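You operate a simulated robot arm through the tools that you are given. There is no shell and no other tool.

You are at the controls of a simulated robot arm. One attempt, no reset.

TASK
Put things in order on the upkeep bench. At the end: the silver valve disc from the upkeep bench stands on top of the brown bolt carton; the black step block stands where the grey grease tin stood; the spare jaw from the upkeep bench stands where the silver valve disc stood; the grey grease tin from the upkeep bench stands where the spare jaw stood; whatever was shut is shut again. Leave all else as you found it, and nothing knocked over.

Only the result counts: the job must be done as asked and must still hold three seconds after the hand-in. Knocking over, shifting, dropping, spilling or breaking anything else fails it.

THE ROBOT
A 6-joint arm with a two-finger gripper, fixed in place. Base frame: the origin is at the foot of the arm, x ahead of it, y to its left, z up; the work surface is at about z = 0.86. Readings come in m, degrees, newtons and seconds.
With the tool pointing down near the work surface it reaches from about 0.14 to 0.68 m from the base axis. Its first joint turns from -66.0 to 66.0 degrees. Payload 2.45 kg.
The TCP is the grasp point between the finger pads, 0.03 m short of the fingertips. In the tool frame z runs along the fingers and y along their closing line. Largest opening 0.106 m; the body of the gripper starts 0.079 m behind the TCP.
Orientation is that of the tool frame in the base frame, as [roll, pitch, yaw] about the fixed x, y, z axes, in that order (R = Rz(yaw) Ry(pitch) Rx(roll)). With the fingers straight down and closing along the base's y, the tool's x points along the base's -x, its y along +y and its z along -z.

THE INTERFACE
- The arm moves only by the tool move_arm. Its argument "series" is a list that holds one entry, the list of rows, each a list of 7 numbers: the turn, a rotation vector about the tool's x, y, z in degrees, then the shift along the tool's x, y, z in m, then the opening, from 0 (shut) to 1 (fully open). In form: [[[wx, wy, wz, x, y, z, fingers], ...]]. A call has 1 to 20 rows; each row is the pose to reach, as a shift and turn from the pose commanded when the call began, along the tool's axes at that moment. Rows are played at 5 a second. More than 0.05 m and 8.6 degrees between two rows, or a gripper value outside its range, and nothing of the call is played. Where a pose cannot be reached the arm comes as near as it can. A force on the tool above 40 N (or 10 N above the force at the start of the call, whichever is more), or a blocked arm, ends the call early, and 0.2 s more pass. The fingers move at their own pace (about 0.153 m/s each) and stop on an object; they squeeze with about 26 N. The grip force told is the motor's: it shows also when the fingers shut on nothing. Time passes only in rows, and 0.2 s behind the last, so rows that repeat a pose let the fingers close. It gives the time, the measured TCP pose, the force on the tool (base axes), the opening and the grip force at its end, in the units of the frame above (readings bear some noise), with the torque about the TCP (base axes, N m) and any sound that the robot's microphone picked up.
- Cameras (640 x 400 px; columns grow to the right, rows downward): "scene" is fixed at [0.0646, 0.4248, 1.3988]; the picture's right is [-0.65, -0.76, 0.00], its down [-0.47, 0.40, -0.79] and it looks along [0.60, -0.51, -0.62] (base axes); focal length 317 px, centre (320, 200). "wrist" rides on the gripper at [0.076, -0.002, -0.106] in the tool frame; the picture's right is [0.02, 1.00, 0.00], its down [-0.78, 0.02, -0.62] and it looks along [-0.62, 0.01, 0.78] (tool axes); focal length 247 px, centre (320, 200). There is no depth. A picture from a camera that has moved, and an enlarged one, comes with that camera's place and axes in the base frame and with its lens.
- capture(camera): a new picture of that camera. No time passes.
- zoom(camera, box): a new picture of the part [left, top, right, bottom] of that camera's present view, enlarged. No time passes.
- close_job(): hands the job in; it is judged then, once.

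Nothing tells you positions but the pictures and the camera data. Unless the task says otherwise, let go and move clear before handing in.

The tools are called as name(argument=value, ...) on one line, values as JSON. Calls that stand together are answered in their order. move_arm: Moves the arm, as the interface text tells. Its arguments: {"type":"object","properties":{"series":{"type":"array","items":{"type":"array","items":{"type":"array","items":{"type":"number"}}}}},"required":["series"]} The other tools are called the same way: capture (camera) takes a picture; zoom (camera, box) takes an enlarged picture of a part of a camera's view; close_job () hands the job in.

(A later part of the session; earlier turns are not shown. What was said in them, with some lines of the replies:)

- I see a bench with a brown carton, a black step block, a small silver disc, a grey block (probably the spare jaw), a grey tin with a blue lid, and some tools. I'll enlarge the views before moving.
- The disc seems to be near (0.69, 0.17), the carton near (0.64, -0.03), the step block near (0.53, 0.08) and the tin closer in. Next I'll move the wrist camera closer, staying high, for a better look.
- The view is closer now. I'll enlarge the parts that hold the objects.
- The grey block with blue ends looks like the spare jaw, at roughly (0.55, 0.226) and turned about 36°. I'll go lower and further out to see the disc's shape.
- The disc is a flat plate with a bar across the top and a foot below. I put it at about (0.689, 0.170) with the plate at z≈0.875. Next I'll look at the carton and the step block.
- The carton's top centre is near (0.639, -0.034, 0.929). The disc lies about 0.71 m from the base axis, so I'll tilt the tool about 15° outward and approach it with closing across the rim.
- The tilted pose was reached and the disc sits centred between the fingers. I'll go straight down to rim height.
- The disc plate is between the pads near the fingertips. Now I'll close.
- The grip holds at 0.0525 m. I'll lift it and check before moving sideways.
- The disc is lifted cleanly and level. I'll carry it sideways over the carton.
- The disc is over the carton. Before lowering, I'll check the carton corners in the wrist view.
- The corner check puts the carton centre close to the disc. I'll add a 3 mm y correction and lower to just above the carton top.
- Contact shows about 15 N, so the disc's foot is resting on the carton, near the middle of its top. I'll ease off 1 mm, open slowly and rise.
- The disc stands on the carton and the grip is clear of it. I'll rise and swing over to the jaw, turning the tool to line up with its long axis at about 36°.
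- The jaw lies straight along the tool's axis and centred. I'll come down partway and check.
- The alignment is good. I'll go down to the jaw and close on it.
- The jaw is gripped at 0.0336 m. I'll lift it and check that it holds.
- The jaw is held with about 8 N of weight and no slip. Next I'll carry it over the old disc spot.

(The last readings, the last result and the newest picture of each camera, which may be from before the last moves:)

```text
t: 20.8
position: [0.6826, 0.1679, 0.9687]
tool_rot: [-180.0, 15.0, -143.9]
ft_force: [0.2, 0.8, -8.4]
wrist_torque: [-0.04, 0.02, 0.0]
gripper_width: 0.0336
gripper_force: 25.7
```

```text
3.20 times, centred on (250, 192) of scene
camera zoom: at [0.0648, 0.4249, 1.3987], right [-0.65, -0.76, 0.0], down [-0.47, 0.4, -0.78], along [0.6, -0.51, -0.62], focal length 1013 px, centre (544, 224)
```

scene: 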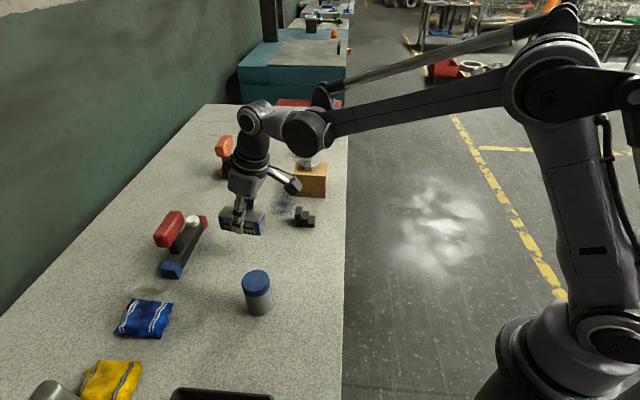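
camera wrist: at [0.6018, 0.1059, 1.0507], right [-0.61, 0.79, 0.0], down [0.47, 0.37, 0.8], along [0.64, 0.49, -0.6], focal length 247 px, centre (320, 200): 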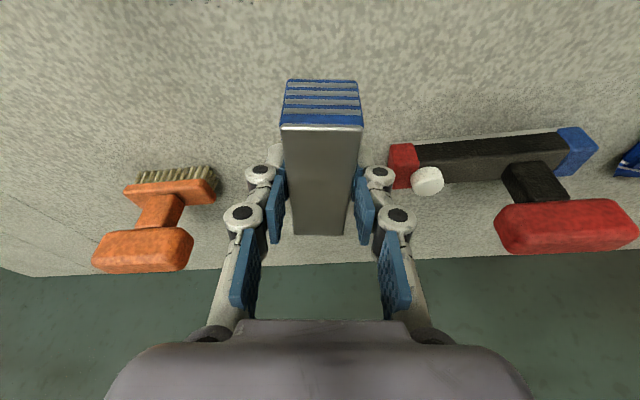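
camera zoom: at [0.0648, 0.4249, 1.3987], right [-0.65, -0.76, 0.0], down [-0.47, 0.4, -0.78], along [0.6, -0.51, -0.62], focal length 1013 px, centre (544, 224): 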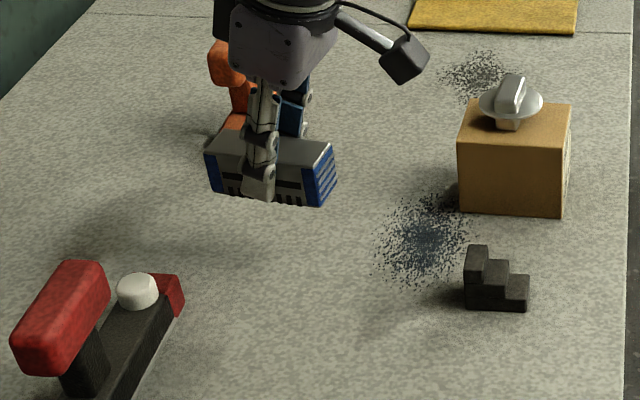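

The jaw is over the disc's old spot, with free space around it. I'll lower it gently.

move_arm(series=[[[0, 0, 0, 0.0052, 0, 0.0193, 0.1], [0, 0, 0, 0.0104, 0, 0.0386, 0.1], [0, 0, 0, 0.0142, 0, 0.0531, 0.1], [0, 0, 0, 0.0166, 0, 0.0618, 0.1], [0, 0, 0, 0.0179, 0, 0.0666, 0.1], [0, 0, 0, 0.0179, 0, 0.0666, 0.1]]])

capture(camera="wrist")

zoom(camera="scene", box=[180, 150, 300, 240])

```text
t: 22.2
position: [0.684, 0.1674, 0.8971]
tool_rot: [180.0, 14.9, -143.7]
ft_force: [0.0, 1.0, -8.3]
wrist_torque: [-0.02, 0.07, -0.02]
gripper_width: 0.0335
gripper_force: 26.0
```

```text
taken
camera wrist: at [0.6019, 0.1058, 0.981], right [-0.61, 0.79, -0.01], down [0.47, 0.37, 0.8], along [0.64, 0.49, -0.6], focal length 247 px, centre (320, 200)
```

wrist: 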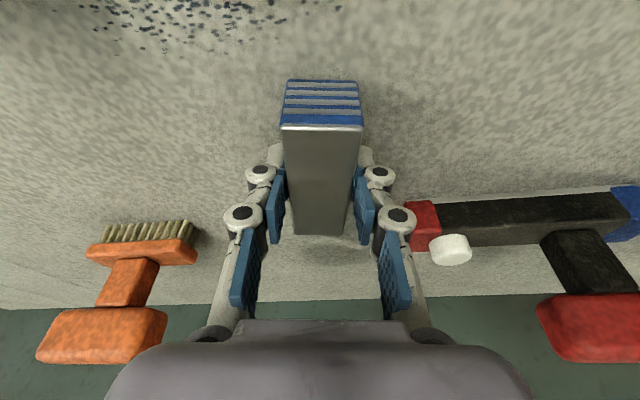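

```text
4.44 times, centred on (240, 195) of scene
camera zoom: at [0.0648, 0.4249, 1.3987], right [-0.65, -0.76, 0.0], down [-0.47, 0.4, -0.78], along [0.6, -0.51, -0.62], focal length 1407 px, centre (676, 222)
```

zoom: 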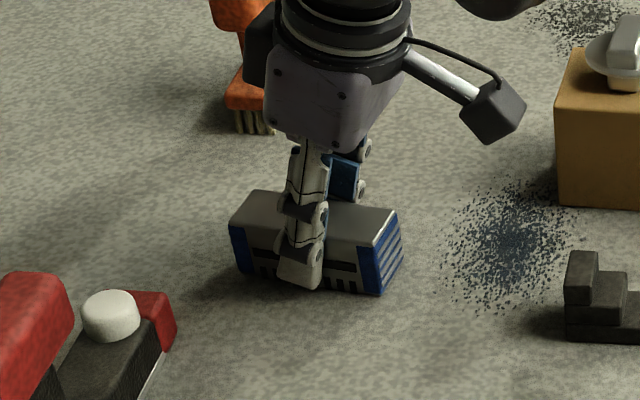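

It still hangs just clear of the bench. I'll lower another millimetre or so until it makes contact.

move_arm(series=[[[0, 0, 0, 0.0002, 0, 0.0008, 0.1], [0, 0, 0, 0.0004, 0, 0.0015, 0.1], [0, 0, 0, 0.0004, 0, 0.0015, 0.1]]])

```text
t: 23.0
position: [0.683, 0.1661, 0.8981]
tool_rot: [-180.0, 15.1, -143.9]
ft_force: [4.6, 0.1, 7.4]
wrist_torque: [-0.39, 0.4, 0.08]
gripper_width: 0.0336
gripper_force: 26.1
```

The jaw now rests on the bench. I'll open slowly.

move_arm(series=[[[0, 0, 0, 0, 0, 0, 0.25], [0, 0, 0, 0, 0, 0, 0.33], [0, 0, 0, 0, 0, 0, 0.4], [0, 0, 0, 0, 0, 0, 0.5], [0, 0, 0, 0, 0, 0, 0.55], [0, 0, 0, 0, 0, 0, 0.55]]])

capture(camera="wrist")

zoom(camera="scene", box=[180, 150, 300, 240])

```text
t: 24.4
position: [0.6829, 0.1681, 0.8972]
tool_rot: [180.0, 14.9, -143.8]
ft_force: [-0.1, -0.3, -0.9]
wrist_torque: [0.02, -0.01, 0.0]
gripper_width: 0.0583
gripper_force: 0.1
```

```text
taken
camera wrist: at [0.6014, 0.1058, 0.9799], right [-0.61, 0.79, -0.01], down [0.47, 0.37, 0.8], along [0.64, 0.49, -0.6], focal length 247 px, centre (320, 200)
```

wrist: 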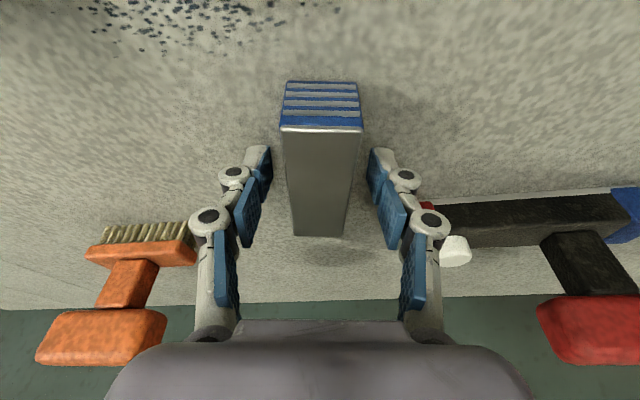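

```text
4.44 times, centred on (240, 195) of scene
camera zoom: at [0.0646, 0.4248, 1.3988], right [-0.65, -0.76, 0.0], down [-0.47, 0.4, -0.79], along [0.6, -0.51, -0.62], focal length 1407 px, centre (676, 222)
```

zoom: 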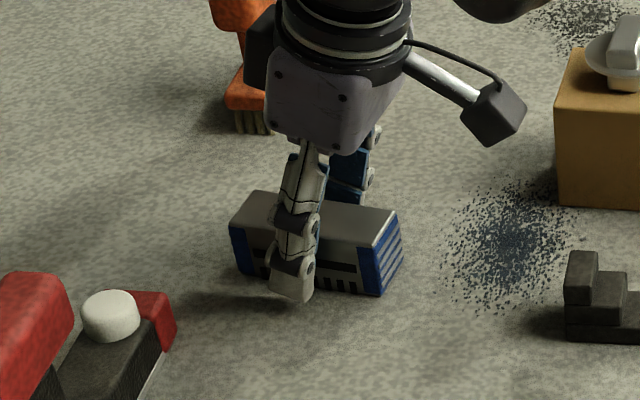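

The jaw stands at the disc's old spot. I'll rise, bring the tool upright and move over to the tin near (0.408, 0.283).

move_arm(series=[[[0, 0, 0, -0.0039, 0, -0.0145, 0.55], [0, 0, 0, -0.0116, 0, -0.0435, 0.55], [0, 0, 0, -0.0207, 0, -0.0773, 0.55], [0, 0, 0, -0.0311, 0, -0.1159, 0.55], [0, 1.88, 0, -0.0125, 0.0322, -0.1209, 0.6], [0, 3.75, 0, 0.006, 0.0643, -0.1258, 0.65], [0, 5.63, 0, 0.0246, 0.0965, -0.1308, 0.7], [0, 7.5, 0, 0.0431, 0.1287, -0.1358, 0.75], [0, 9.38, 0, 0.0617, 0.1608, -0.1408, 0.8], [0, 11.25, 0, 0.0803, 0.193, -0.1457, 0.8], [0, 13.13, 0, 0.0988, 0.2252, -0.1507, 0.8], [0, 15, 0, 0.1174, 0.2573, -0.1557, 0.8], [0, 15, 0, 0.1174, 0.2573, -0.1557, 0.8]]])

capture(camera="wrist")

capture(camera="scene")

```text
t: 27.2
position: [0.4069, 0.2847, 1.0161]
tool_rot: [179.9, 0.0, -143.8]
ft_force: [-0.5, -0.2, -0.5]
wrist_torque: [-0.02, -0.01, 0.01]
gripper_width: 0.0848
gripper_force: 0.0
```

```text
taken
camera wrist: at [0.3452, 0.2377, 1.123], right [-0.61, 0.79, 0.0], down [0.62, 0.48, 0.62], along [0.49, 0.38, -0.78], focal length 247 px, centre (320, 200)
```

wrist: 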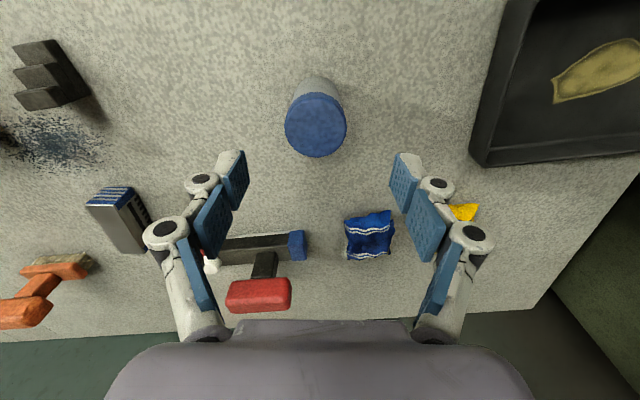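

```text
taken
```

scene: 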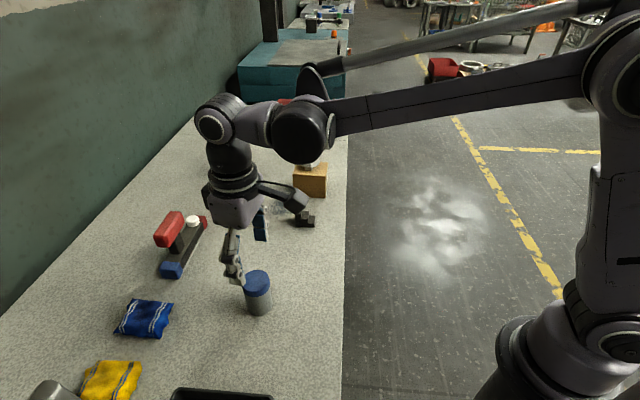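

I'm above the tin. I'll zoom in to fine-tune the alignment.

zoom(camera="wrist", box=[260, 50, 380, 180])

zoom(camera="scene", box=[150, 130, 350, 330])

```text
3.08 times, centred on (320, 115) of wrist
camera zoom: at [0.3452, 0.2377, 1.123], right [-0.61, 0.79, 0.0], down [0.62, 0.48, 0.62], along [0.49, 0.38, -0.78], focal length 760 px, centre (320, 462)
```

zoom: 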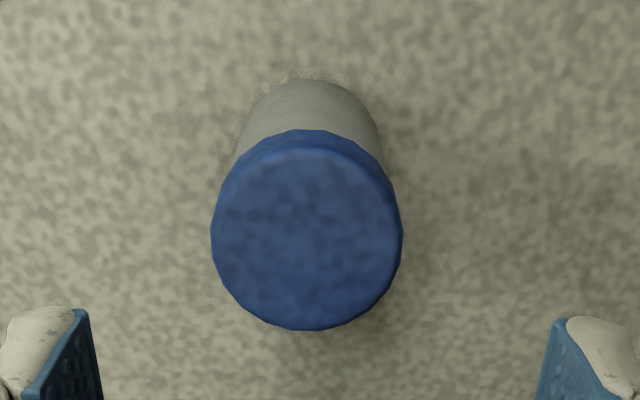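

```text
2.00 times, centred on (250, 230) of scene
camera zoom: at [0.0646, 0.4248, 1.3988], right [-0.65, -0.76, 0.0], down [-0.47, 0.4, -0.79], along [0.6, -0.51, -0.62], focal length 633 px, centre (460, 140)
```

zoom: 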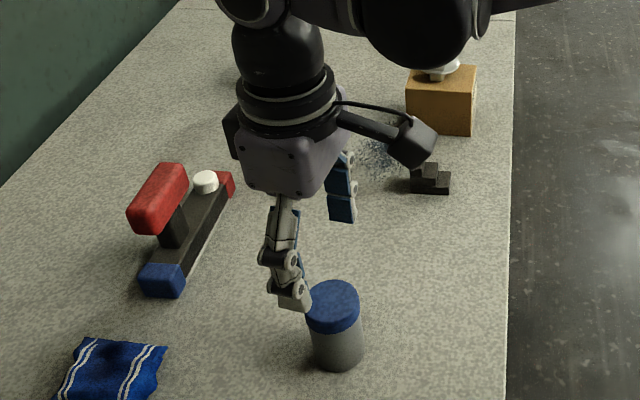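

The tin is about 3 mm off centre. I'll shift for that, go down around it and close.

move_arm(series=[[[0, 0, 0, 0, -0.003, 0.0, 0.8], [0, 0, 0, 0, -0.003, 0.03, 0.8], [0, 0, 0, 0, -0.003, 0.06, 0.8], [0, 0, 0, 0, -0.003, 0.09, 0.8], [0, 0, 0, 0, -0.003, 0.11, 0.8], [0, 0, 0, 0, -0.003, 0.12, 0.8], [0, 0, 0, 0, -0.003, 0.12, 0.8]]])

capture(camera="wrist")

zoom(camera="scene", box=[190, 220, 310, 330])

```text
t: 28.8
position: [0.408, 0.2815, 0.8979]
tool_rot: [-179.9, 0.0, -143.8]
ft_force: [-0.7, -0.2, 0.0]
wrist_torque: [0.0, -0.01, 0.01]
gripper_width: 0.0851
gripper_force: 0.0
```

```text
taken
camera wrist: at [0.347, 0.2352, 1.0037], right [-0.61, 0.79, 0.0], down [0.62, 0.48, 0.62], along [0.49, 0.38, -0.78], focal length 247 px, centre (320, 200)
```

wrist: 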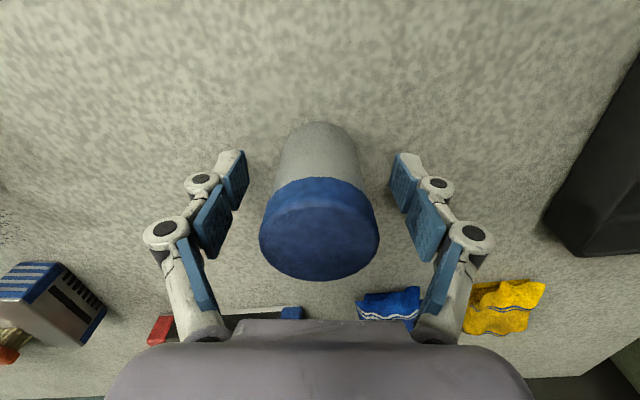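

```text
3.64 times, centred on (250, 275) of scene
camera zoom: at [0.0646, 0.4248, 1.3988], right [-0.65, -0.76, 0.0], down [-0.47, 0.4, -0.79], along [0.6, -0.51, -0.62], focal length 1151 px, centre (574, -73)
```

zoom: 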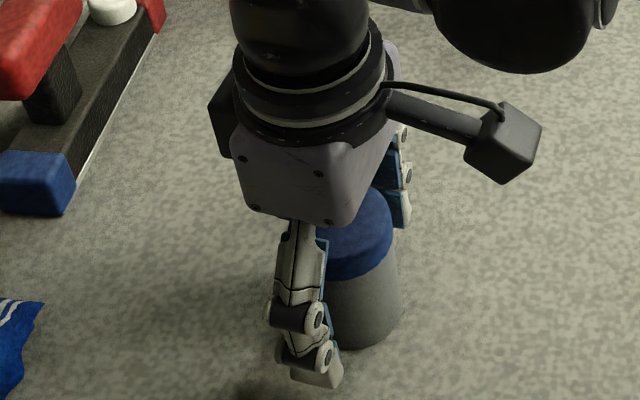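

The tin is centred between the fingers. I'll close on it.

move_arm(series=[[[0, 0, 0, 0, 0, 0, 0.65], [0, 0, 0, 0, 0, 0, 0.55], [0, 0, 0, 0, 0, 0, 0.45], [0, 0, 0, 0, 0, 0, 0.3], [0, 0, 0, 0, 0, 0, 0.25], [0, 0, 0, 0, 0, 0, 0.25]]])

capture(camera="wrist")

zoom(camera="scene", box=[190, 220, 310, 330])

```text
t: 30.2
position: [0.4073, 0.2823, 0.8978]
tool_rot: [180.0, 0.0, -143.8]
ft_force: [0.3, -0.6, 4.1]
wrist_torque: [0.01, 0.0, -0.07]
gripper_width: 0.0483
gripper_force: 25.7
```

```text
taken
camera wrist: at [0.3471, 0.2351, 1.004], right [-0.61, 0.79, 0.0], down [0.62, 0.48, 0.62], along [0.49, 0.38, -0.78], focal length 247 px, centre (320, 200)
```

wrist: 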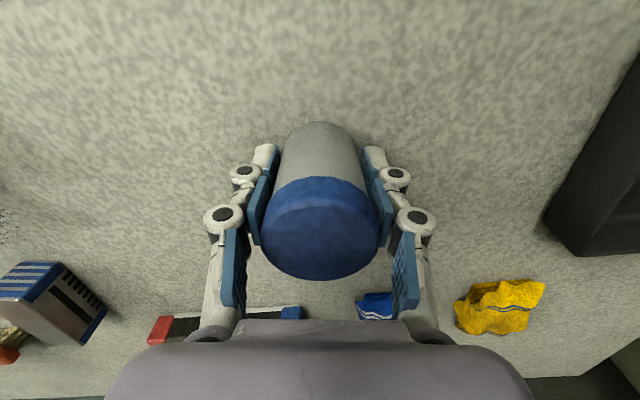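

```text
3.64 times, centred on (250, 275) of scene
camera zoom: at [0.0646, 0.4248, 1.3988], right [-0.65, -0.76, 0.0], down [-0.47, 0.4, -0.79], along [0.6, -0.51, -0.62], focal length 1151 px, centre (574, -73)
```

zoom: 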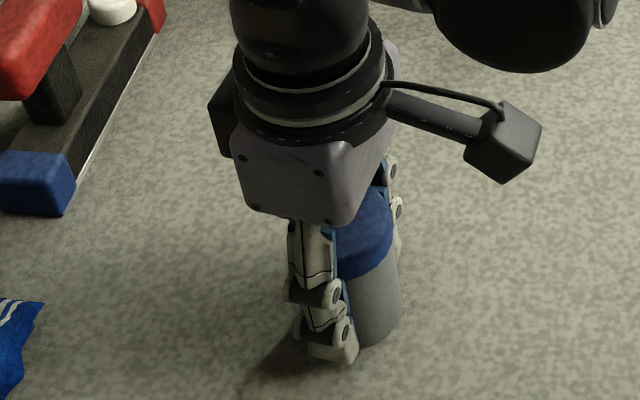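

The tin is gripped at 0.0483 m, on its body. I'll lift and check that the whole tin comes up.

move_arm(series=[[[0, 0, 0, 0, 0, -0.005, 0.25], [0, 0, 0, 0, 0, -0.02, 0.25], [0, 0, 0, 0, 0, -0.04, 0.25], [0, 0, 0, 0, 0, -0.06, 0.25], [0, 0, 0, 0, 0, -0.06, 0.25]]])

capture(camera="wrist")

zoom(camera="scene", box=[190, 200, 310, 330])

```text
t: 31.4
position: [0.4099, 0.2814, 0.9586]
tool_rot: [-179.9, 0.0, -143.8]
ft_force: [-1.0, -0.6, -1.6]
wrist_torque: [0.0, 0.01, 0.02]
gripper_width: 0.0483
gripper_force: 26.2
```

```text
taken
camera wrist: at [0.3473, 0.2349, 1.064], right [-0.61, 0.79, 0.0], down [0.62, 0.48, 0.62], along [0.49, 0.38, -0.78], focal length 247 px, centre (320, 200)
```

wrist: 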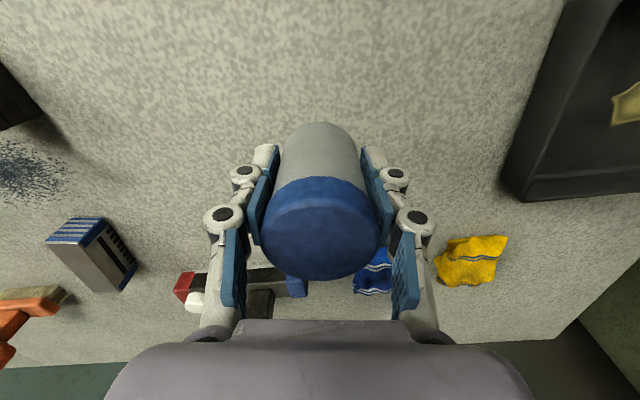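

```text
3.08 times, centred on (250, 265) of scene
camera zoom: at [0.0647, 0.4248, 1.3988], right [-0.65, -0.76, 0.0], down [-0.47, 0.4, -0.78], along [0.6, -0.51, -0.62], focal length 974 px, centre (535, 0)
```

zoom: 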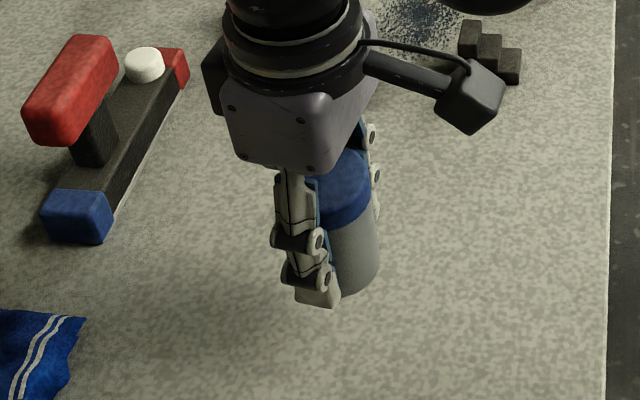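

The whole tin is up with its lid on. I'll carry it to the old jaw spot near (0.552, 0.226).

move_arm(series=[[[0, 0, 0, -0.0083, -0.013, 0, 0.25], [0, 0, 0, -0.0249, -0.039, 0, 0.25], [0, 0, 0, -0.0415, -0.0651, 0, 0.25], [0, 0, 0, -0.0581, -0.0911, 0, 0.25], [0, 0, 0, -0.0747, -0.1171, 0, 0.25], [0, 0, 0, -0.083, -0.1301, 0, 0.25], [0, 0, 0, -0.083, -0.1301, 0, 0.25]]])

capture(camera="wrist")

zoom(camera="scene", box=[150, 150, 330, 280])

```text
t: 33.0
position: [0.5532, 0.2259, 0.957]
tool_rot: [-179.9, -0.1, -143.9]
ft_force: [1.2, 0.0, -1.7]
wrist_torque: [0.0, 0.02, 0.02]
gripper_width: 0.0485
gripper_force: 25.9
```

```text
taken
camera wrist: at [0.4918, 0.1783, 1.0627], right [-0.61, 0.79, 0.0], down [0.62, 0.48, 0.62], along [0.49, 0.38, -0.78], focal length 247 px, centre (320, 200)
```

wrist: 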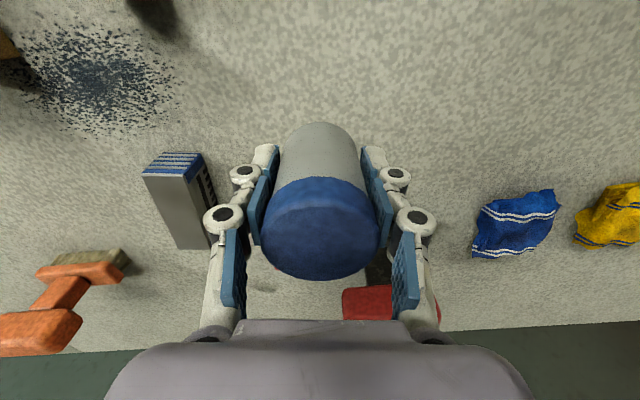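

```text
3.08 times, centred on (240, 215) of scene
camera zoom: at [0.0647, 0.4248, 1.3988], right [-0.65, -0.76, 0.0], down [-0.47, 0.4, -0.78], along [0.6, -0.51, -0.62], focal length 974 px, centre (566, 154)
```

zoom: 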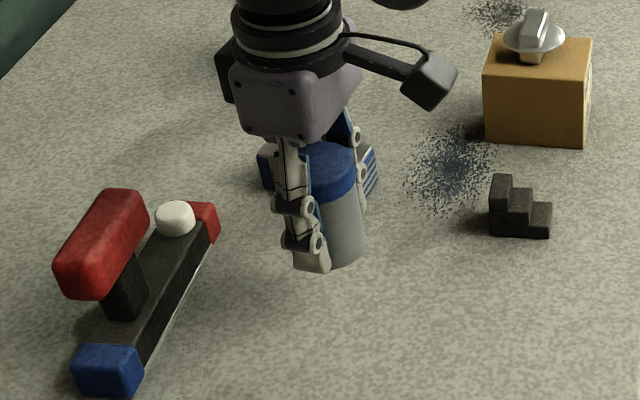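

The tin is over the old jaw spot. I'll lower it gently.

move_arm(series=[[[0, 0, 0, 0, 0, 0.02, 0.25], [0, 0, 0, 0, 0, 0.04, 0.25], [0, 0, 0, 0, 0, 0.052, 0.25], [0, 0, 0, 0, 0, 0.057, 0.25], [0, 0, 0, 0, 0, 0.0595, 0.25], [0, 0, 0, 0, 0, 0.0595, 0.25]]])

zoom(camera="scene", box=[180, 180, 300, 280])

```text
t: 34.4
position: [0.5516, 0.2261, 0.8984]
tool_rot: [-180.0, 0.0, -143.9]
ft_force: [0.0, 1.0, 5.4]
wrist_torque: [-0.01, -0.02, -0.06]
gripper_width: 0.0485
gripper_force: 25.8
```

```text
4.00 times, centred on (240, 230) of scene
camera zoom: at [0.0645, 0.4248, 1.3988], right [-0.65, -0.76, 0.0], down [-0.47, 0.4, -0.79], along [0.6, -0.51, -0.62], focal length 1266 px, centre (640, 80)
```

zoom: 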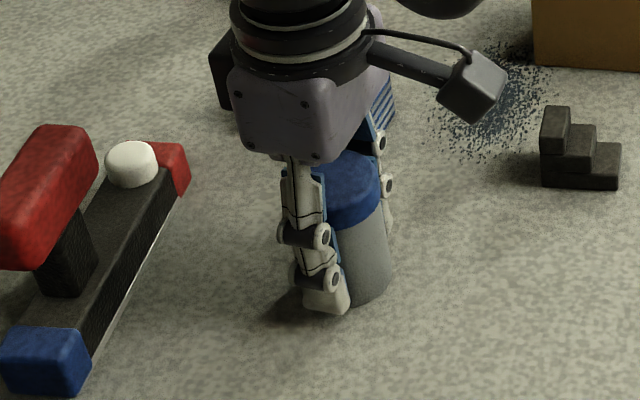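

The force reading shows the tin is standing on the bench. I'll open slowly and then rise straight up.

move_arm(series=[[[0, 0, 0, 0, 0, 0, 0.4], [0, 0, 0, 0, 0, 0, 0.47], [0, 0, 0, 0, 0, 0, 0.55], [0, 0, 0, 0, 0, 0, 0.65], [0, 0, 0, 0, 0, 0, 0.75], [0, 0, 0, 0, 0, 0, 0.75], [0, 0, 0, 0, 0, -0.02, 0.75], [0, 0, 0, 0, 0, -0.06, 0.75], [0, 0, 0, 0, 0, -0.1, 0.75], [0, 0, 0, 0, 0, -0.14, 0.75], [0, 0, 0, 0, 0, -0.14, 0.75]]])

capture(camera="wrist")

capture(camera="scene")

```text
t: 36.8
position: [0.5526, 0.2254, 1.0392]
tool_rot: [-179.9, 0.0, -143.8]
ft_force: [-0.2, -0.7, 0.7]
wrist_torque: [-0.03, 0.04, 0.0]
gripper_width: 0.0796
gripper_force: 0.0
```

```text
taken
camera wrist: at [0.4907, 0.1781, 1.1454], right [-0.61, 0.79, 0.0], down [0.62, 0.48, 0.62], along [0.49, 0.38, -0.78], focal length 247 px, centre (320, 200)
```

wrist: 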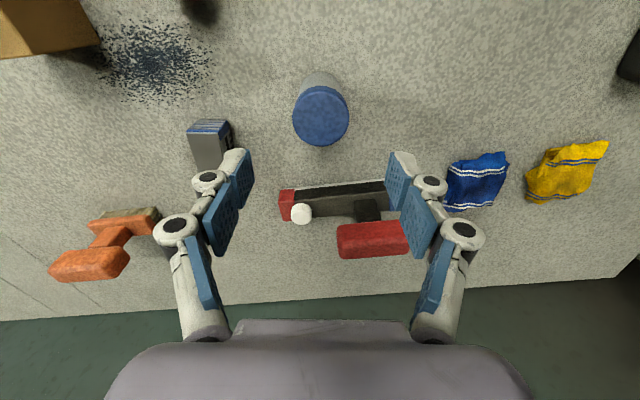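

```text
taken
```

scene: 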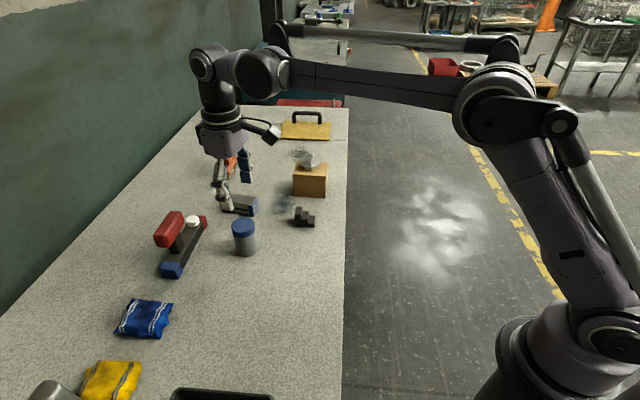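

The tin stands upright at the old jaw spot. Next I'll get a close look at the step block.

zoom(camera="scene", box=[285, 195, 325, 235])

zoom(camera="scene", box=[200, 150, 340, 270])

```text
10.00 times, centred on (305, 215) of scene
camera zoom: at [0.0646, 0.4248, 1.3988], right [-0.65, -0.76, 0.0], down [-0.47, 0.4, -0.79], along [0.6, -0.51, -0.62], focal length 3166 px, centre (470, 50)
```

zoom: 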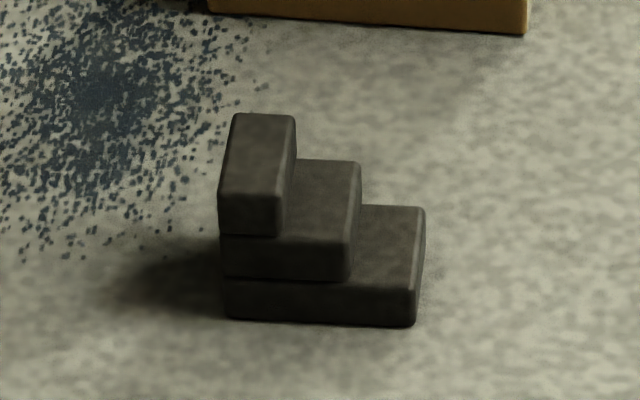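

```text
3.33 times, centred on (270, 210) of scene
camera zoom: at [0.0646, 0.4248, 1.3988], right [-0.65, -0.76, 0.0], down [-0.47, 0.4, -0.79], along [0.6, -0.51, -0.62], focal length 1055 px, centre (487, 167)
```

zoom: 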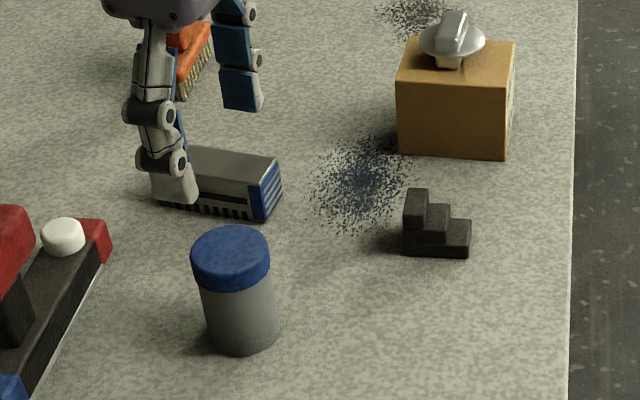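

The step block is about 0.047 × 0.029 × 0.042 m, centred near (0.535, 0.070), with its length along 46°. I'll move above it and look.

move_arm(series=[[[0, 0, -1.63, 0.017, -0.0191, 0, 0.7], [0, 0, -3.27, 0.034, -0.0382, 0, 0.65], [0, 0, -4.9, 0.051, -0.0573, 0, 0.6], [0, 0, -6.53, 0.068, -0.0764, 0, 0.6], [0, 0, -8.17, 0.0849, -0.0954, 0, 0.6], [0, 0, -9.8, 0.1019, -0.1145, 0, 0.6], [0, 0, -9.8, 0.1019, -0.1145, 0.02, 0.6], [0, 0, -9.8, 0.1019, -0.1145, 0.05, 0.6], [0, 0, -9.8, 0.1019, -0.1145, 0.05, 0.6]]])

capture(camera="wrist")

zoom(camera="wrist", box=[240, 50, 400, 210])

zoom(camera="scene", box=[240, 140, 360, 250])

```text
t: 38.8
position: [0.5366, 0.0723, 0.9868]
tool_rot: [-180.0, 0.0, -134.0]
ft_force: [0.2, 0.0, -1.0]
wrist_torque: [0.01, -0.03, 0.0]
gripper_width: 0.0635
gripper_force: 0.1
```

```text
taken
camera wrist: at [0.4845, 0.0162, 1.093], right [-0.73, 0.68, 0.0], down [0.53, 0.58, 0.62], along [0.42, 0.46, -0.78], focal length 247 px, centre (320, 200)
```

wrist: 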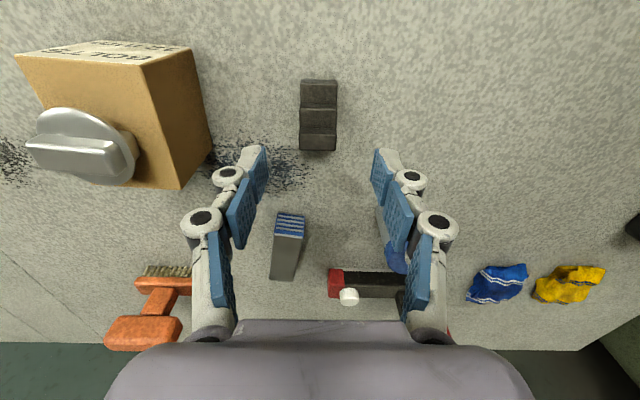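

```text
2.50 times, centred on (320, 130) of wrist
camera zoom: at [0.4845, 0.0162, 1.093], right [-0.73, 0.68, 0.0], down [0.53, 0.58, 0.62], along [0.42, 0.46, -0.78], focal length 617 px, centre (320, 375)
```

zoom: 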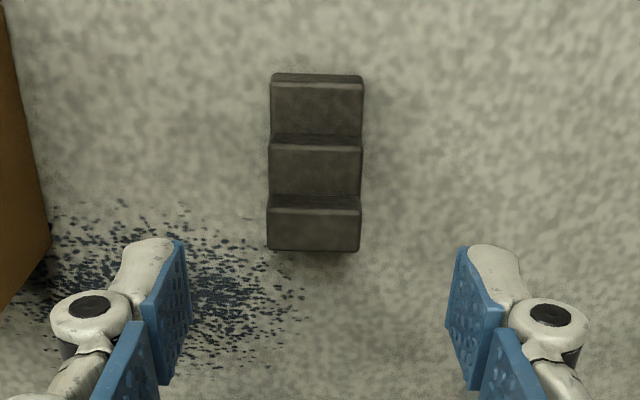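

```text
3.64 times, centred on (300, 195) of scene
camera zoom: at [0.0646, 0.4248, 1.3988], right [-0.65, -0.76, 0.0], down [-0.47, 0.4, -0.79], along [0.6, -0.51, -0.62], focal length 1151 px, centre (393, 218)
```

zoom: 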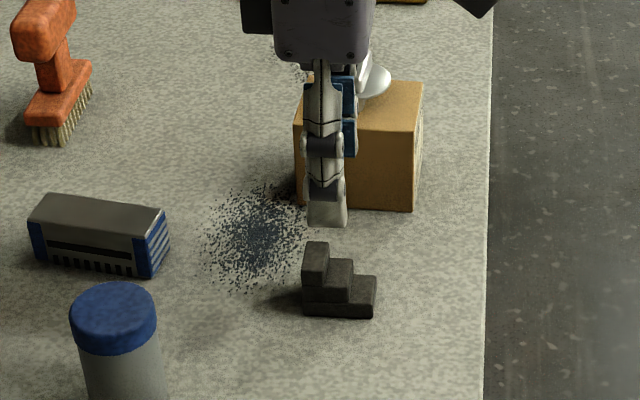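

The alignment is within about a millimetre. I'll descend and close on the block.

move_arm(series=[[[0, 0, 0, 0, 0, 0.03, 0.6], [0, 0, 0, 0, 0, 0.06, 0.6], [0, 0, 0, 0, 0, 0.08, 0.6], [0, 0, 0, 0, 0, 0.09, 0.6], [0, 0, 0, 0, 0, 0.09, 0.6], [0, 0, 0, 0, 0, 0.09, 0.45], [0, 0, 0, 0, 0, 0.09, 0.35], [0, 0, 0, 0, 0, 0.09, 0.2], [0, 0, 0, 0, 0, 0.09, 0.1], [0, 0, 0, 0, 0, 0.09, 0.1]]])

capture(camera="wrist")

zoom(camera="scene", box=[240, 140, 360, 250])

```text
t: 41.0
position: [0.5375, 0.074, 0.8972]
tool_rot: [-179.9, 0.0, -134.0]
ft_force: [1.5, -1.1, 1.6]
wrist_torque: [0.02, -0.1, -0.02]
gripper_width: 0.0316
gripper_force: 26.6
```

```text
taken
camera wrist: at [0.4849, 0.0164, 1.0033], right [-0.73, 0.68, 0.0], down [0.53, 0.58, 0.62], along [0.42, 0.46, -0.78], focal length 247 px, centre (320, 200)
```

wrist: 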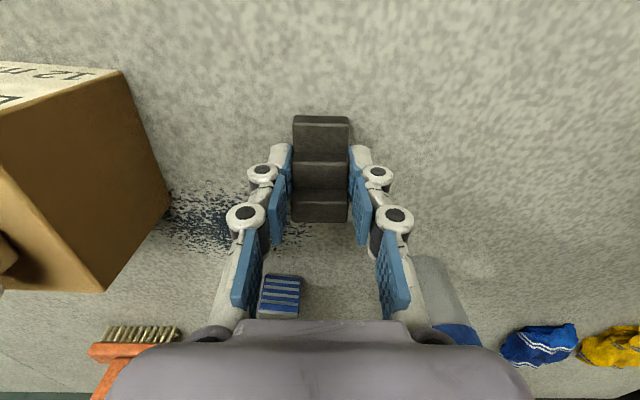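

```text
3.64 times, centred on (300, 195) of scene
camera zoom: at [0.0646, 0.4248, 1.3988], right [-0.65, -0.76, 0.0], down [-0.47, 0.4, -0.78], along [0.6, -0.51, -0.62], focal length 1151 px, centre (393, 218)
```

zoom: 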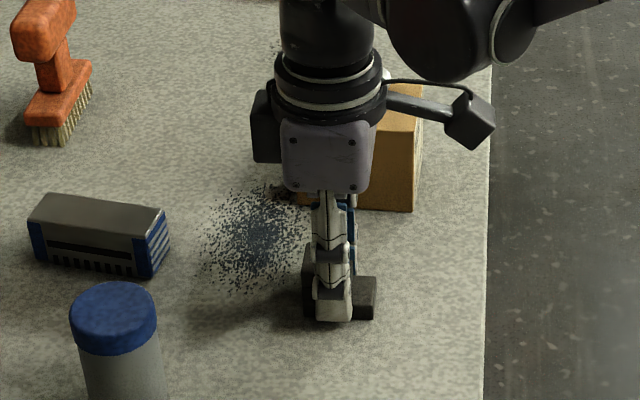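

The block is gripped at 0.0316 m. I'll lift it clear and check.

move_arm(series=[[[0, 0, 0, 0, 0, -0.005, 0.1], [0, 0, 0, 0, 0, -0.03, 0.1], [0, 0, 0, 0, 0, -0.06, 0.1], [0, 0, 0, 0, 0, -0.1, 0.1], [0, 0, 0, 0, 0, -0.1, 0.1]]])

capture(camera="wrist")

capture(camera="scene")

```text
t: 42.2
position: [0.5383, 0.0727, 0.999]
tool_rot: [179.9, 0.0, -134.0]
ft_force: [-0.4, 0.0, -3.7]
wrist_torque: [-0.02, -0.01, 0.01]
gripper_width: 0.0316
gripper_force: 25.5
```

```text
taken
camera wrist: at [0.4849, 0.0158, 1.1038], right [-0.73, 0.68, 0.0], down [0.53, 0.57, 0.62], along [0.42, 0.46, -0.78], focal length 247 px, centre (320, 200)
```

wrist: 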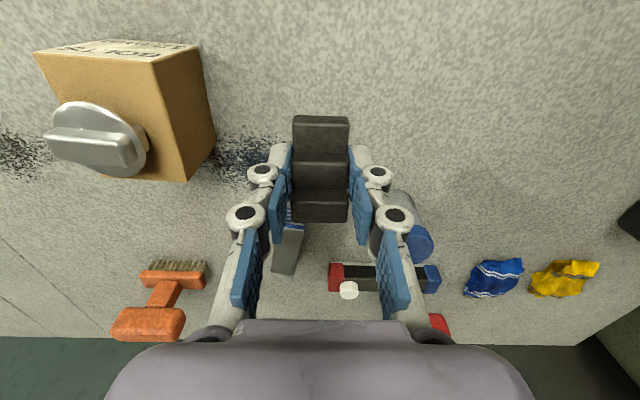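

```text
taken
```

scene: 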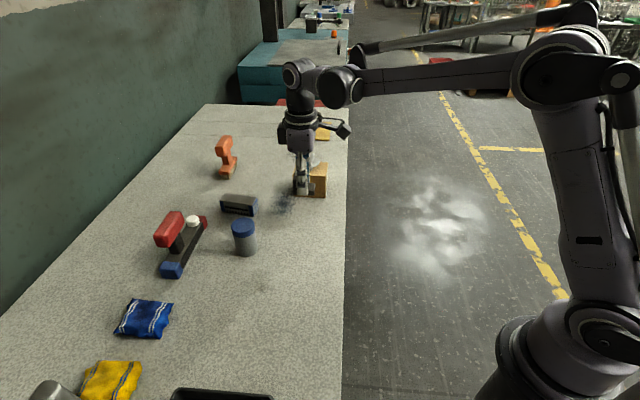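

The block is held without slip. I'll carry it to the tin's old spot, passing clear of the tin.

move_arm(series=[[[0, 0, 0, -0.0039, 0.0149, 0, 0.1], [0, 0, 0, -0.0118, 0.0447, 0, 0.1], [0, 0, 0, -0.0197, 0.0745, 0, 0.1], [0, 0, 0, -0.0275, 0.1043, 0, 0.1], [0, 0, 0, -0.0354, 0.134, 0, 0.1], [0, 0, 0, -0.0433, 0.1638, 0, 0.1], [0, 0, 0, -0.0511, 0.1936, 0, 0.1], [0, 0, 0, -0.059, 0.2234, 0, 0.1], [0, 0, 0, -0.0629, 0.2383, 0, 0.1], [0, 0, 0, -0.0629, 0.2383, 0, 0.1]]])

capture(camera="wrist")

capture(camera="scene")

```text
t: 44.4
position: [0.4096, 0.2839, 0.998]
tool_rot: [-179.9, 0.0, -134.0]
ft_force: [0.7, -0.4, -3.2]
wrist_torque: [0.0, 0.01, 0.0]
gripper_width: 0.0318
gripper_force: 25.8
```

```text
taken
camera wrist: at [0.3572, 0.2275, 1.1047], right [-0.73, 0.68, 0.0], down [0.53, 0.58, 0.62], along [0.42, 0.46, -0.78], focal length 247 px, centre (320, 200)
```

wrist: 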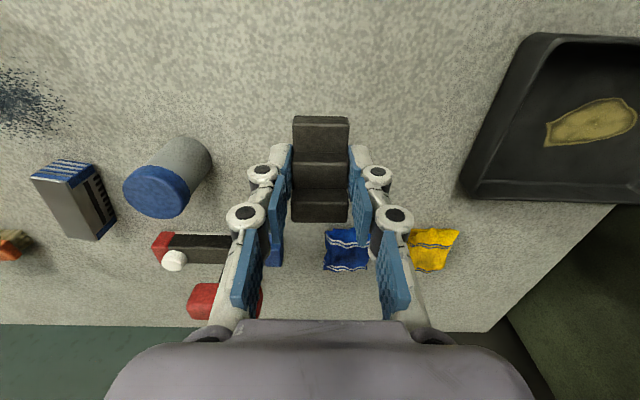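

```text
taken
```

scene: 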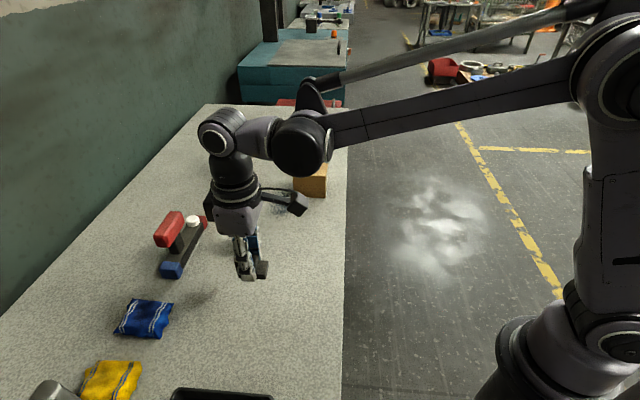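

The block is over the tin's old spot. I'll lower it carefully.

move_arm(series=[[[0, 0, 0, 0, 0, 0.03, 0.1], [0, 0, 0, 0, 0, 0.06, 0.1], [0, 0, 0, 0, 0, 0.08, 0.1], [0, 0, 0, 0, 0, 0.093, 0.1], [0, 0, 0, 0, 0, 0.098, 0.1], [0, 0, 0, 0, 0, 0.0993, 0.1], [0, 0, 0, 0, 0, 0.0993, 0.1]]])

capture(camera="wrist")

zoom(camera="scene", box=[190, 220, 310, 330])

```text
t: 46.0
position: [0.4099, 0.2838, 0.8984]
tool_rot: [-179.9, 0.0, -134.1]
ft_force: [-0.3, -0.6, -4.4]
wrist_torque: [-0.04, 0.05, -0.01]
gripper_width: 0.0314
gripper_force: 26.0
```

```text
taken
camera wrist: at [0.3574, 0.2273, 1.0045], right [-0.73, 0.68, 0.0], down [0.53, 0.57, 0.62], along [0.42, 0.46, -0.78], focal length 247 px, centre (320, 200)
```

wrist: 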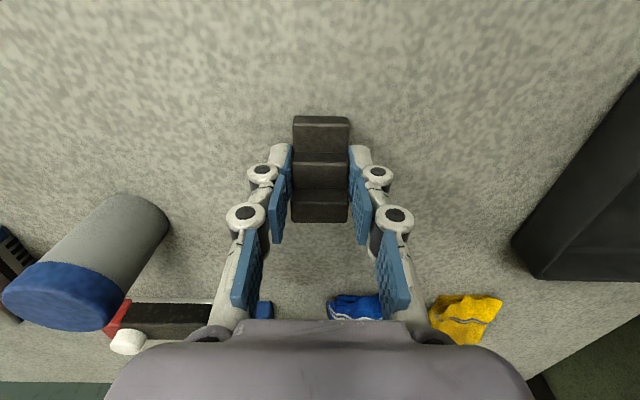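

```text
3.64 times, centred on (250, 275) of scene
camera zoom: at [0.0647, 0.4249, 1.3987], right [-0.65, -0.76, 0.0], down [-0.47, 0.4, -0.78], along [0.6, -0.51, -0.62], focal length 1151 px, centre (574, -73)
```

zoom: 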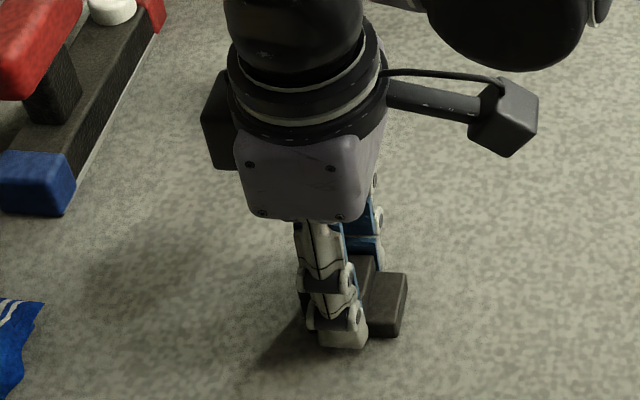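

It's still just above the surface. I'll lower in half-millimetre steps.

move_arm(series=[[[0, 0, 0, 0, 0, 0.0005, 0.1], [0, 0, 0, 0, 0, 0.001, 0.1], [0, 0, 0, 0, 0, 0.001, 0.1]]])

```text
t: 46.8
position: [0.4108, 0.284, 0.8972]
tool_rot: [-180.0, 0.2, -133.9]
ft_force: [0.5, 0.1, -3.6]
wrist_torque: [0.0, -0.02, -0.01]
gripper_width: 0.032
gripper_force: 25.7
```

move_arm(series=[[[0, 0, 0, 0, 0, 0.0005, 0.1], [0, 0, 0, 0, 0, 0.001, 0.1], [0, 0, 0, 0, 0, 0.001, 0.1]]])

```text
t: 47.6
position: [0.4111, 0.2834, 0.8962]
tool_rot: [-179.9, 0.0, -134.0]
ft_force: [0.4, 0.6, 17.3]
wrist_torque: [0.03, -0.01, 0.05]
gripper_width: 0.0315
gripper_force: 25.9
```

Contact made, and the block is on the bench. I'll ease off slightly, open and rise straight up.

move_arm(series=[[[0, 0, 0, 0, 0, -0.0005, 0.1], [0, 0, 0, 0, 0, -0.0005, 0.22], [0, 0, 0, 0, 0, -0.0005, 0.31], [0, 0, 0, 0, 0, -0.0005, 0.38], [0, 0, 0, 0, 0, -0.0005, 0.48], [0, 0, 0, 0, 0, -0.0005, 0.6], [0, 0, 0, 0, 0, -0.0005, 0.6], [0, 0, 0, 0, 0, -0.02, 0.6], [0, 0, 0, 0, 0, -0.06, 0.6], [0, 0, 0, 0, 0, -0.1, 0.6], [0, 0, 0, 0, 0, -0.14, 0.6], [0, 0, 0, 0, 0, -0.18, 0.6], [0, 0, 0, 0, 0, -0.18, 0.6]]])

capture(camera="wrist")

capture(camera="scene")

```text
t: 50.4
position: [0.4098, 0.2849, 1.0772]
tool_rot: [180.0, 0.1, -134.0]
ft_force: [-0.9, 0.2, 0.6]
wrist_torque: [0.01, -0.01, -0.03]
gripper_width: 0.0636
gripper_force: 0.0
```

```text
taken
camera wrist: at [0.3573, 0.2272, 1.1825], right [-0.73, 0.68, 0.0], down [0.53, 0.57, 0.62], along [0.42, 0.46, -0.78], focal length 247 px, centre (320, 200)
```

wrist: 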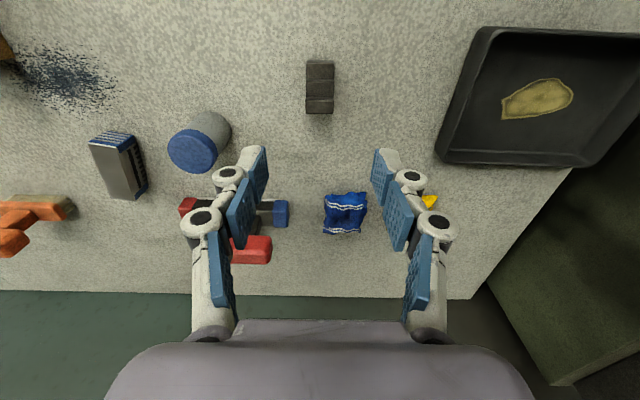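

```text
taken
```

scene: 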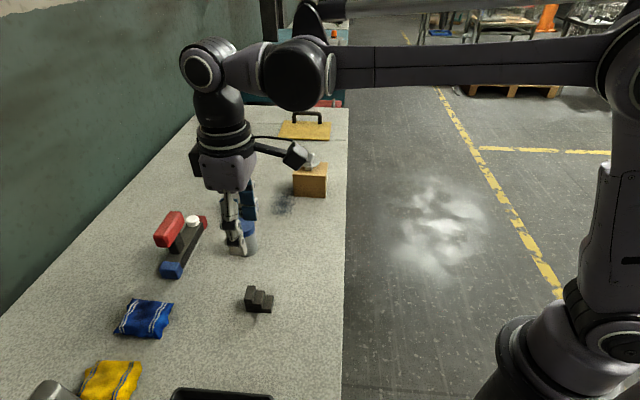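

All four are placed. I'll back the arm away for an unobstructed final check.

move_arm(series=[[[0, 0, 0, 0.0, 0.0, -0.04, 0.6], [0, 0, 0, 0.03, 0.0056, -0.06, 0.6], [0, 0, 0, 0.065, 0.0122, -0.08, 0.6], [0, 0, 0, 0.1, 0.0187, -0.1, 0.6], [0, 0, 0, 0.14, 0.026, -0.12, 0.6], [0, 0, 0, 0.1812, 0.0336, -0.142, 0.6], [0, 0, 0, 0.1812, 0.0336, -0.142, 0.6]]])

capture(camera="wrist")

capture(camera="scene")

zoom(camera="scene", box=[200, 130, 360, 230])

zoom(camera="scene", box=[180, 220, 340, 340])

```text
t: 52.0
position: [0.2586, 0.1765, 1.2191]
tool_rot: [180.0, 0.0, -133.9]
ft_force: [-0.7, 0.1, 0.8]
wrist_torque: [0.01, 0.01, -0.01]
gripper_width: 0.0637
gripper_force: 0.0
```

```text
taken
camera wrist: at [0.2063, 0.12, 1.3252], right [-0.73, 0.68, 0.0], down [0.53, 0.57, 0.62], along [0.42, 0.46, -0.78], focal length 247 px, centre (320, 200)
```

wrist: 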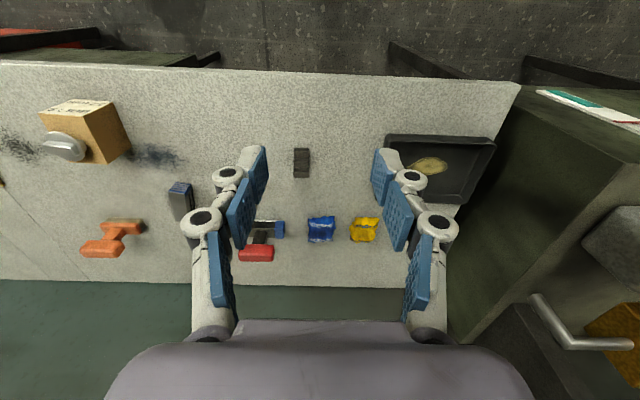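

```text
taken
```

scene: 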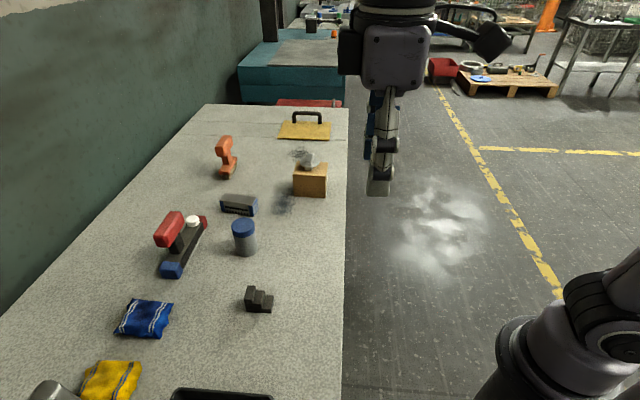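

```text
4.00 times, centred on (280, 180) of scene
camera zoom: at [0.0646, 0.4248, 1.3988], right [-0.65, -0.76, 0.0], down [-0.47, 0.4, -0.79], along [0.6, -0.51, -0.62], focal length 1266 px, centre (480, 280)
```

zoom: 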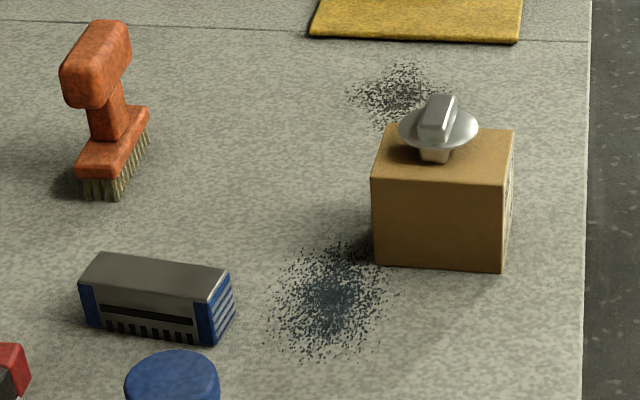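

```text
3.33 times, centred on (260, 280) of scene
camera zoom: at [0.0646, 0.4248, 1.3988], right [-0.65, -0.76, 0.0], down [-0.47, 0.4, -0.79], along [0.6, -0.51, -0.62], focal length 1055 px, centre (520, -67)
```

zoom: 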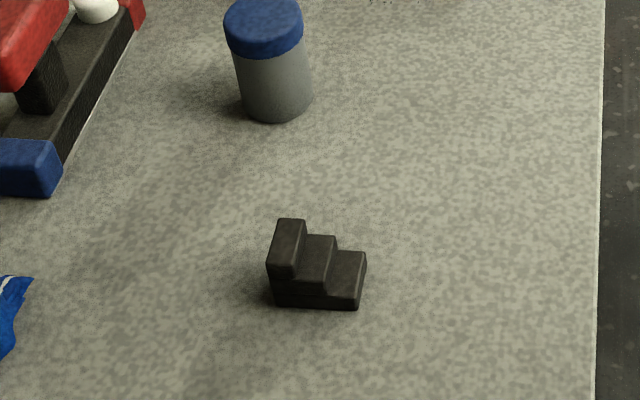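

Everything on the bench looks in place. A dark structure with a handle shows at the right of the wrist view, so I'll look closer before handing in.

zoom(camera="wrist", box=[440, 70, 640, 400])

zoom(camera="wrist", box=[560, 200, 640, 400])

zoom(camera="scene", box=[0, 340, 120, 400])

zoom(camera="wrist", box=[20, 80, 220, 280])

```text
1.21 times, centred on (540, 235) of wrist
camera zoom: at [0.2063, 0.12, 1.3252], right [-0.73, 0.68, 0.0], down [0.53, 0.57, 0.62], along [0.42, 0.46, -0.78], focal length 299 px, centre (53, 158)
```

zoom: 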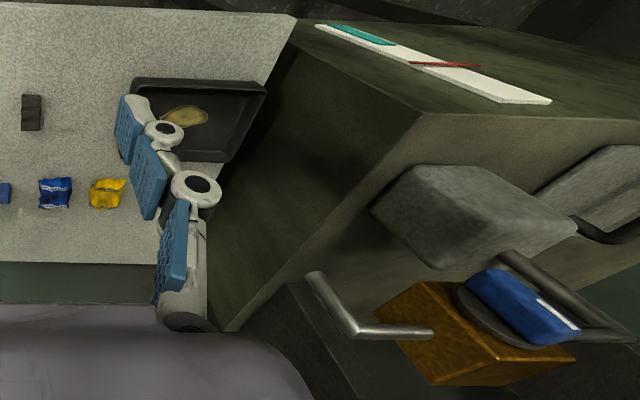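

```text
2.00 times, centred on (600, 300) of wrist
camera zoom: at [0.2063, 0.12, 1.3252], right [-0.73, 0.68, 0.0], down [0.53, 0.57, 0.62], along [0.42, 0.46, -0.78], focal length 494 px, centre (-240, 0)
```

zoom: 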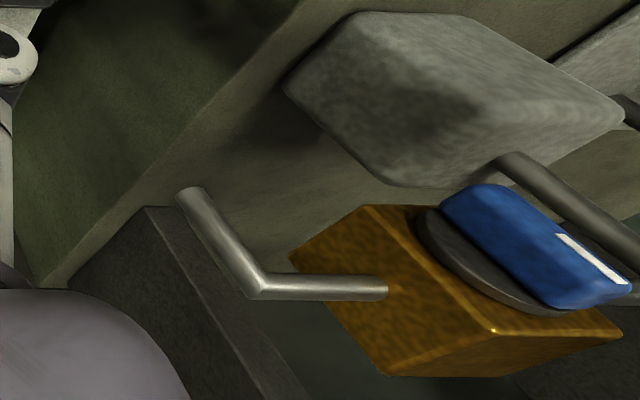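

```text
5.33 times, centred on (60, 370) of scene
camera zoom: at [0.0646, 0.4248, 1.3988], right [-0.65, -0.76, 0.0], down [-0.47, 0.4, -0.79], along [0.6, -0.51, -0.62], focal length 1688 px, centre (1707, -707)
```

zoom: 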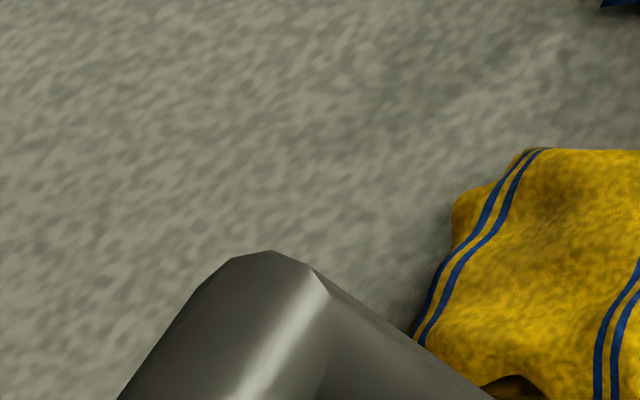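

```text
2.00 times, centred on (120, 180) of wrist
camera zoom: at [0.2063, 0.12, 1.3252], right [-0.73, 0.68, 0.0], down [0.53, 0.57, 0.62], along [0.42, 0.46, -0.78], focal length 494 px, centre (720, 240)
```

zoom: 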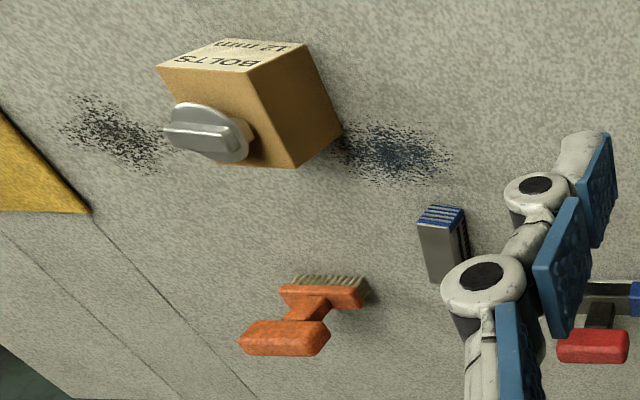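

The final check agrees with the plan. The disc is on the carton, the jaw is at the disc's old spot (0.685, 0.168), the tin is at the jaw's old spot and the step block is at the tin's old spot (0.409, 0.281). Everything stands upright, nothing was opened, nothing else has moved and the arm is clear, so I'm handing in.

close_job()

```text
The job is handed in.
```

The job is handed in. All four pieces are in their new places and standing upright, though the hand-in gave no verdict.

| Piece | Now stands | Check |
|---|---|---|
| Silver valve disc | On top of the brown bolt carton, near the middle | Seen standing there in the last picture |
| Spare jaw | Where the disc stood | Within about 3 mm, measured in the last picture |
| Grey grease tin | Where the jaw stood, lid on | Within about 1 mm, from the arm's reading when I set it down |
| Black step block | Where the tin stood | Within about 1 mm, measured in the last picture |

- **Spare jaw:** nothing on the bench was labelled as one. I took it to be the grey block with blue ends and teeth, because nothing else fitted the name.
- **Shut things:** I opened nothing, so there was nothing to shut again.
- **Everything else:** I saw nothing knocked over or moved, and the arm was back near its starting position and clear of the bench before hand-in.
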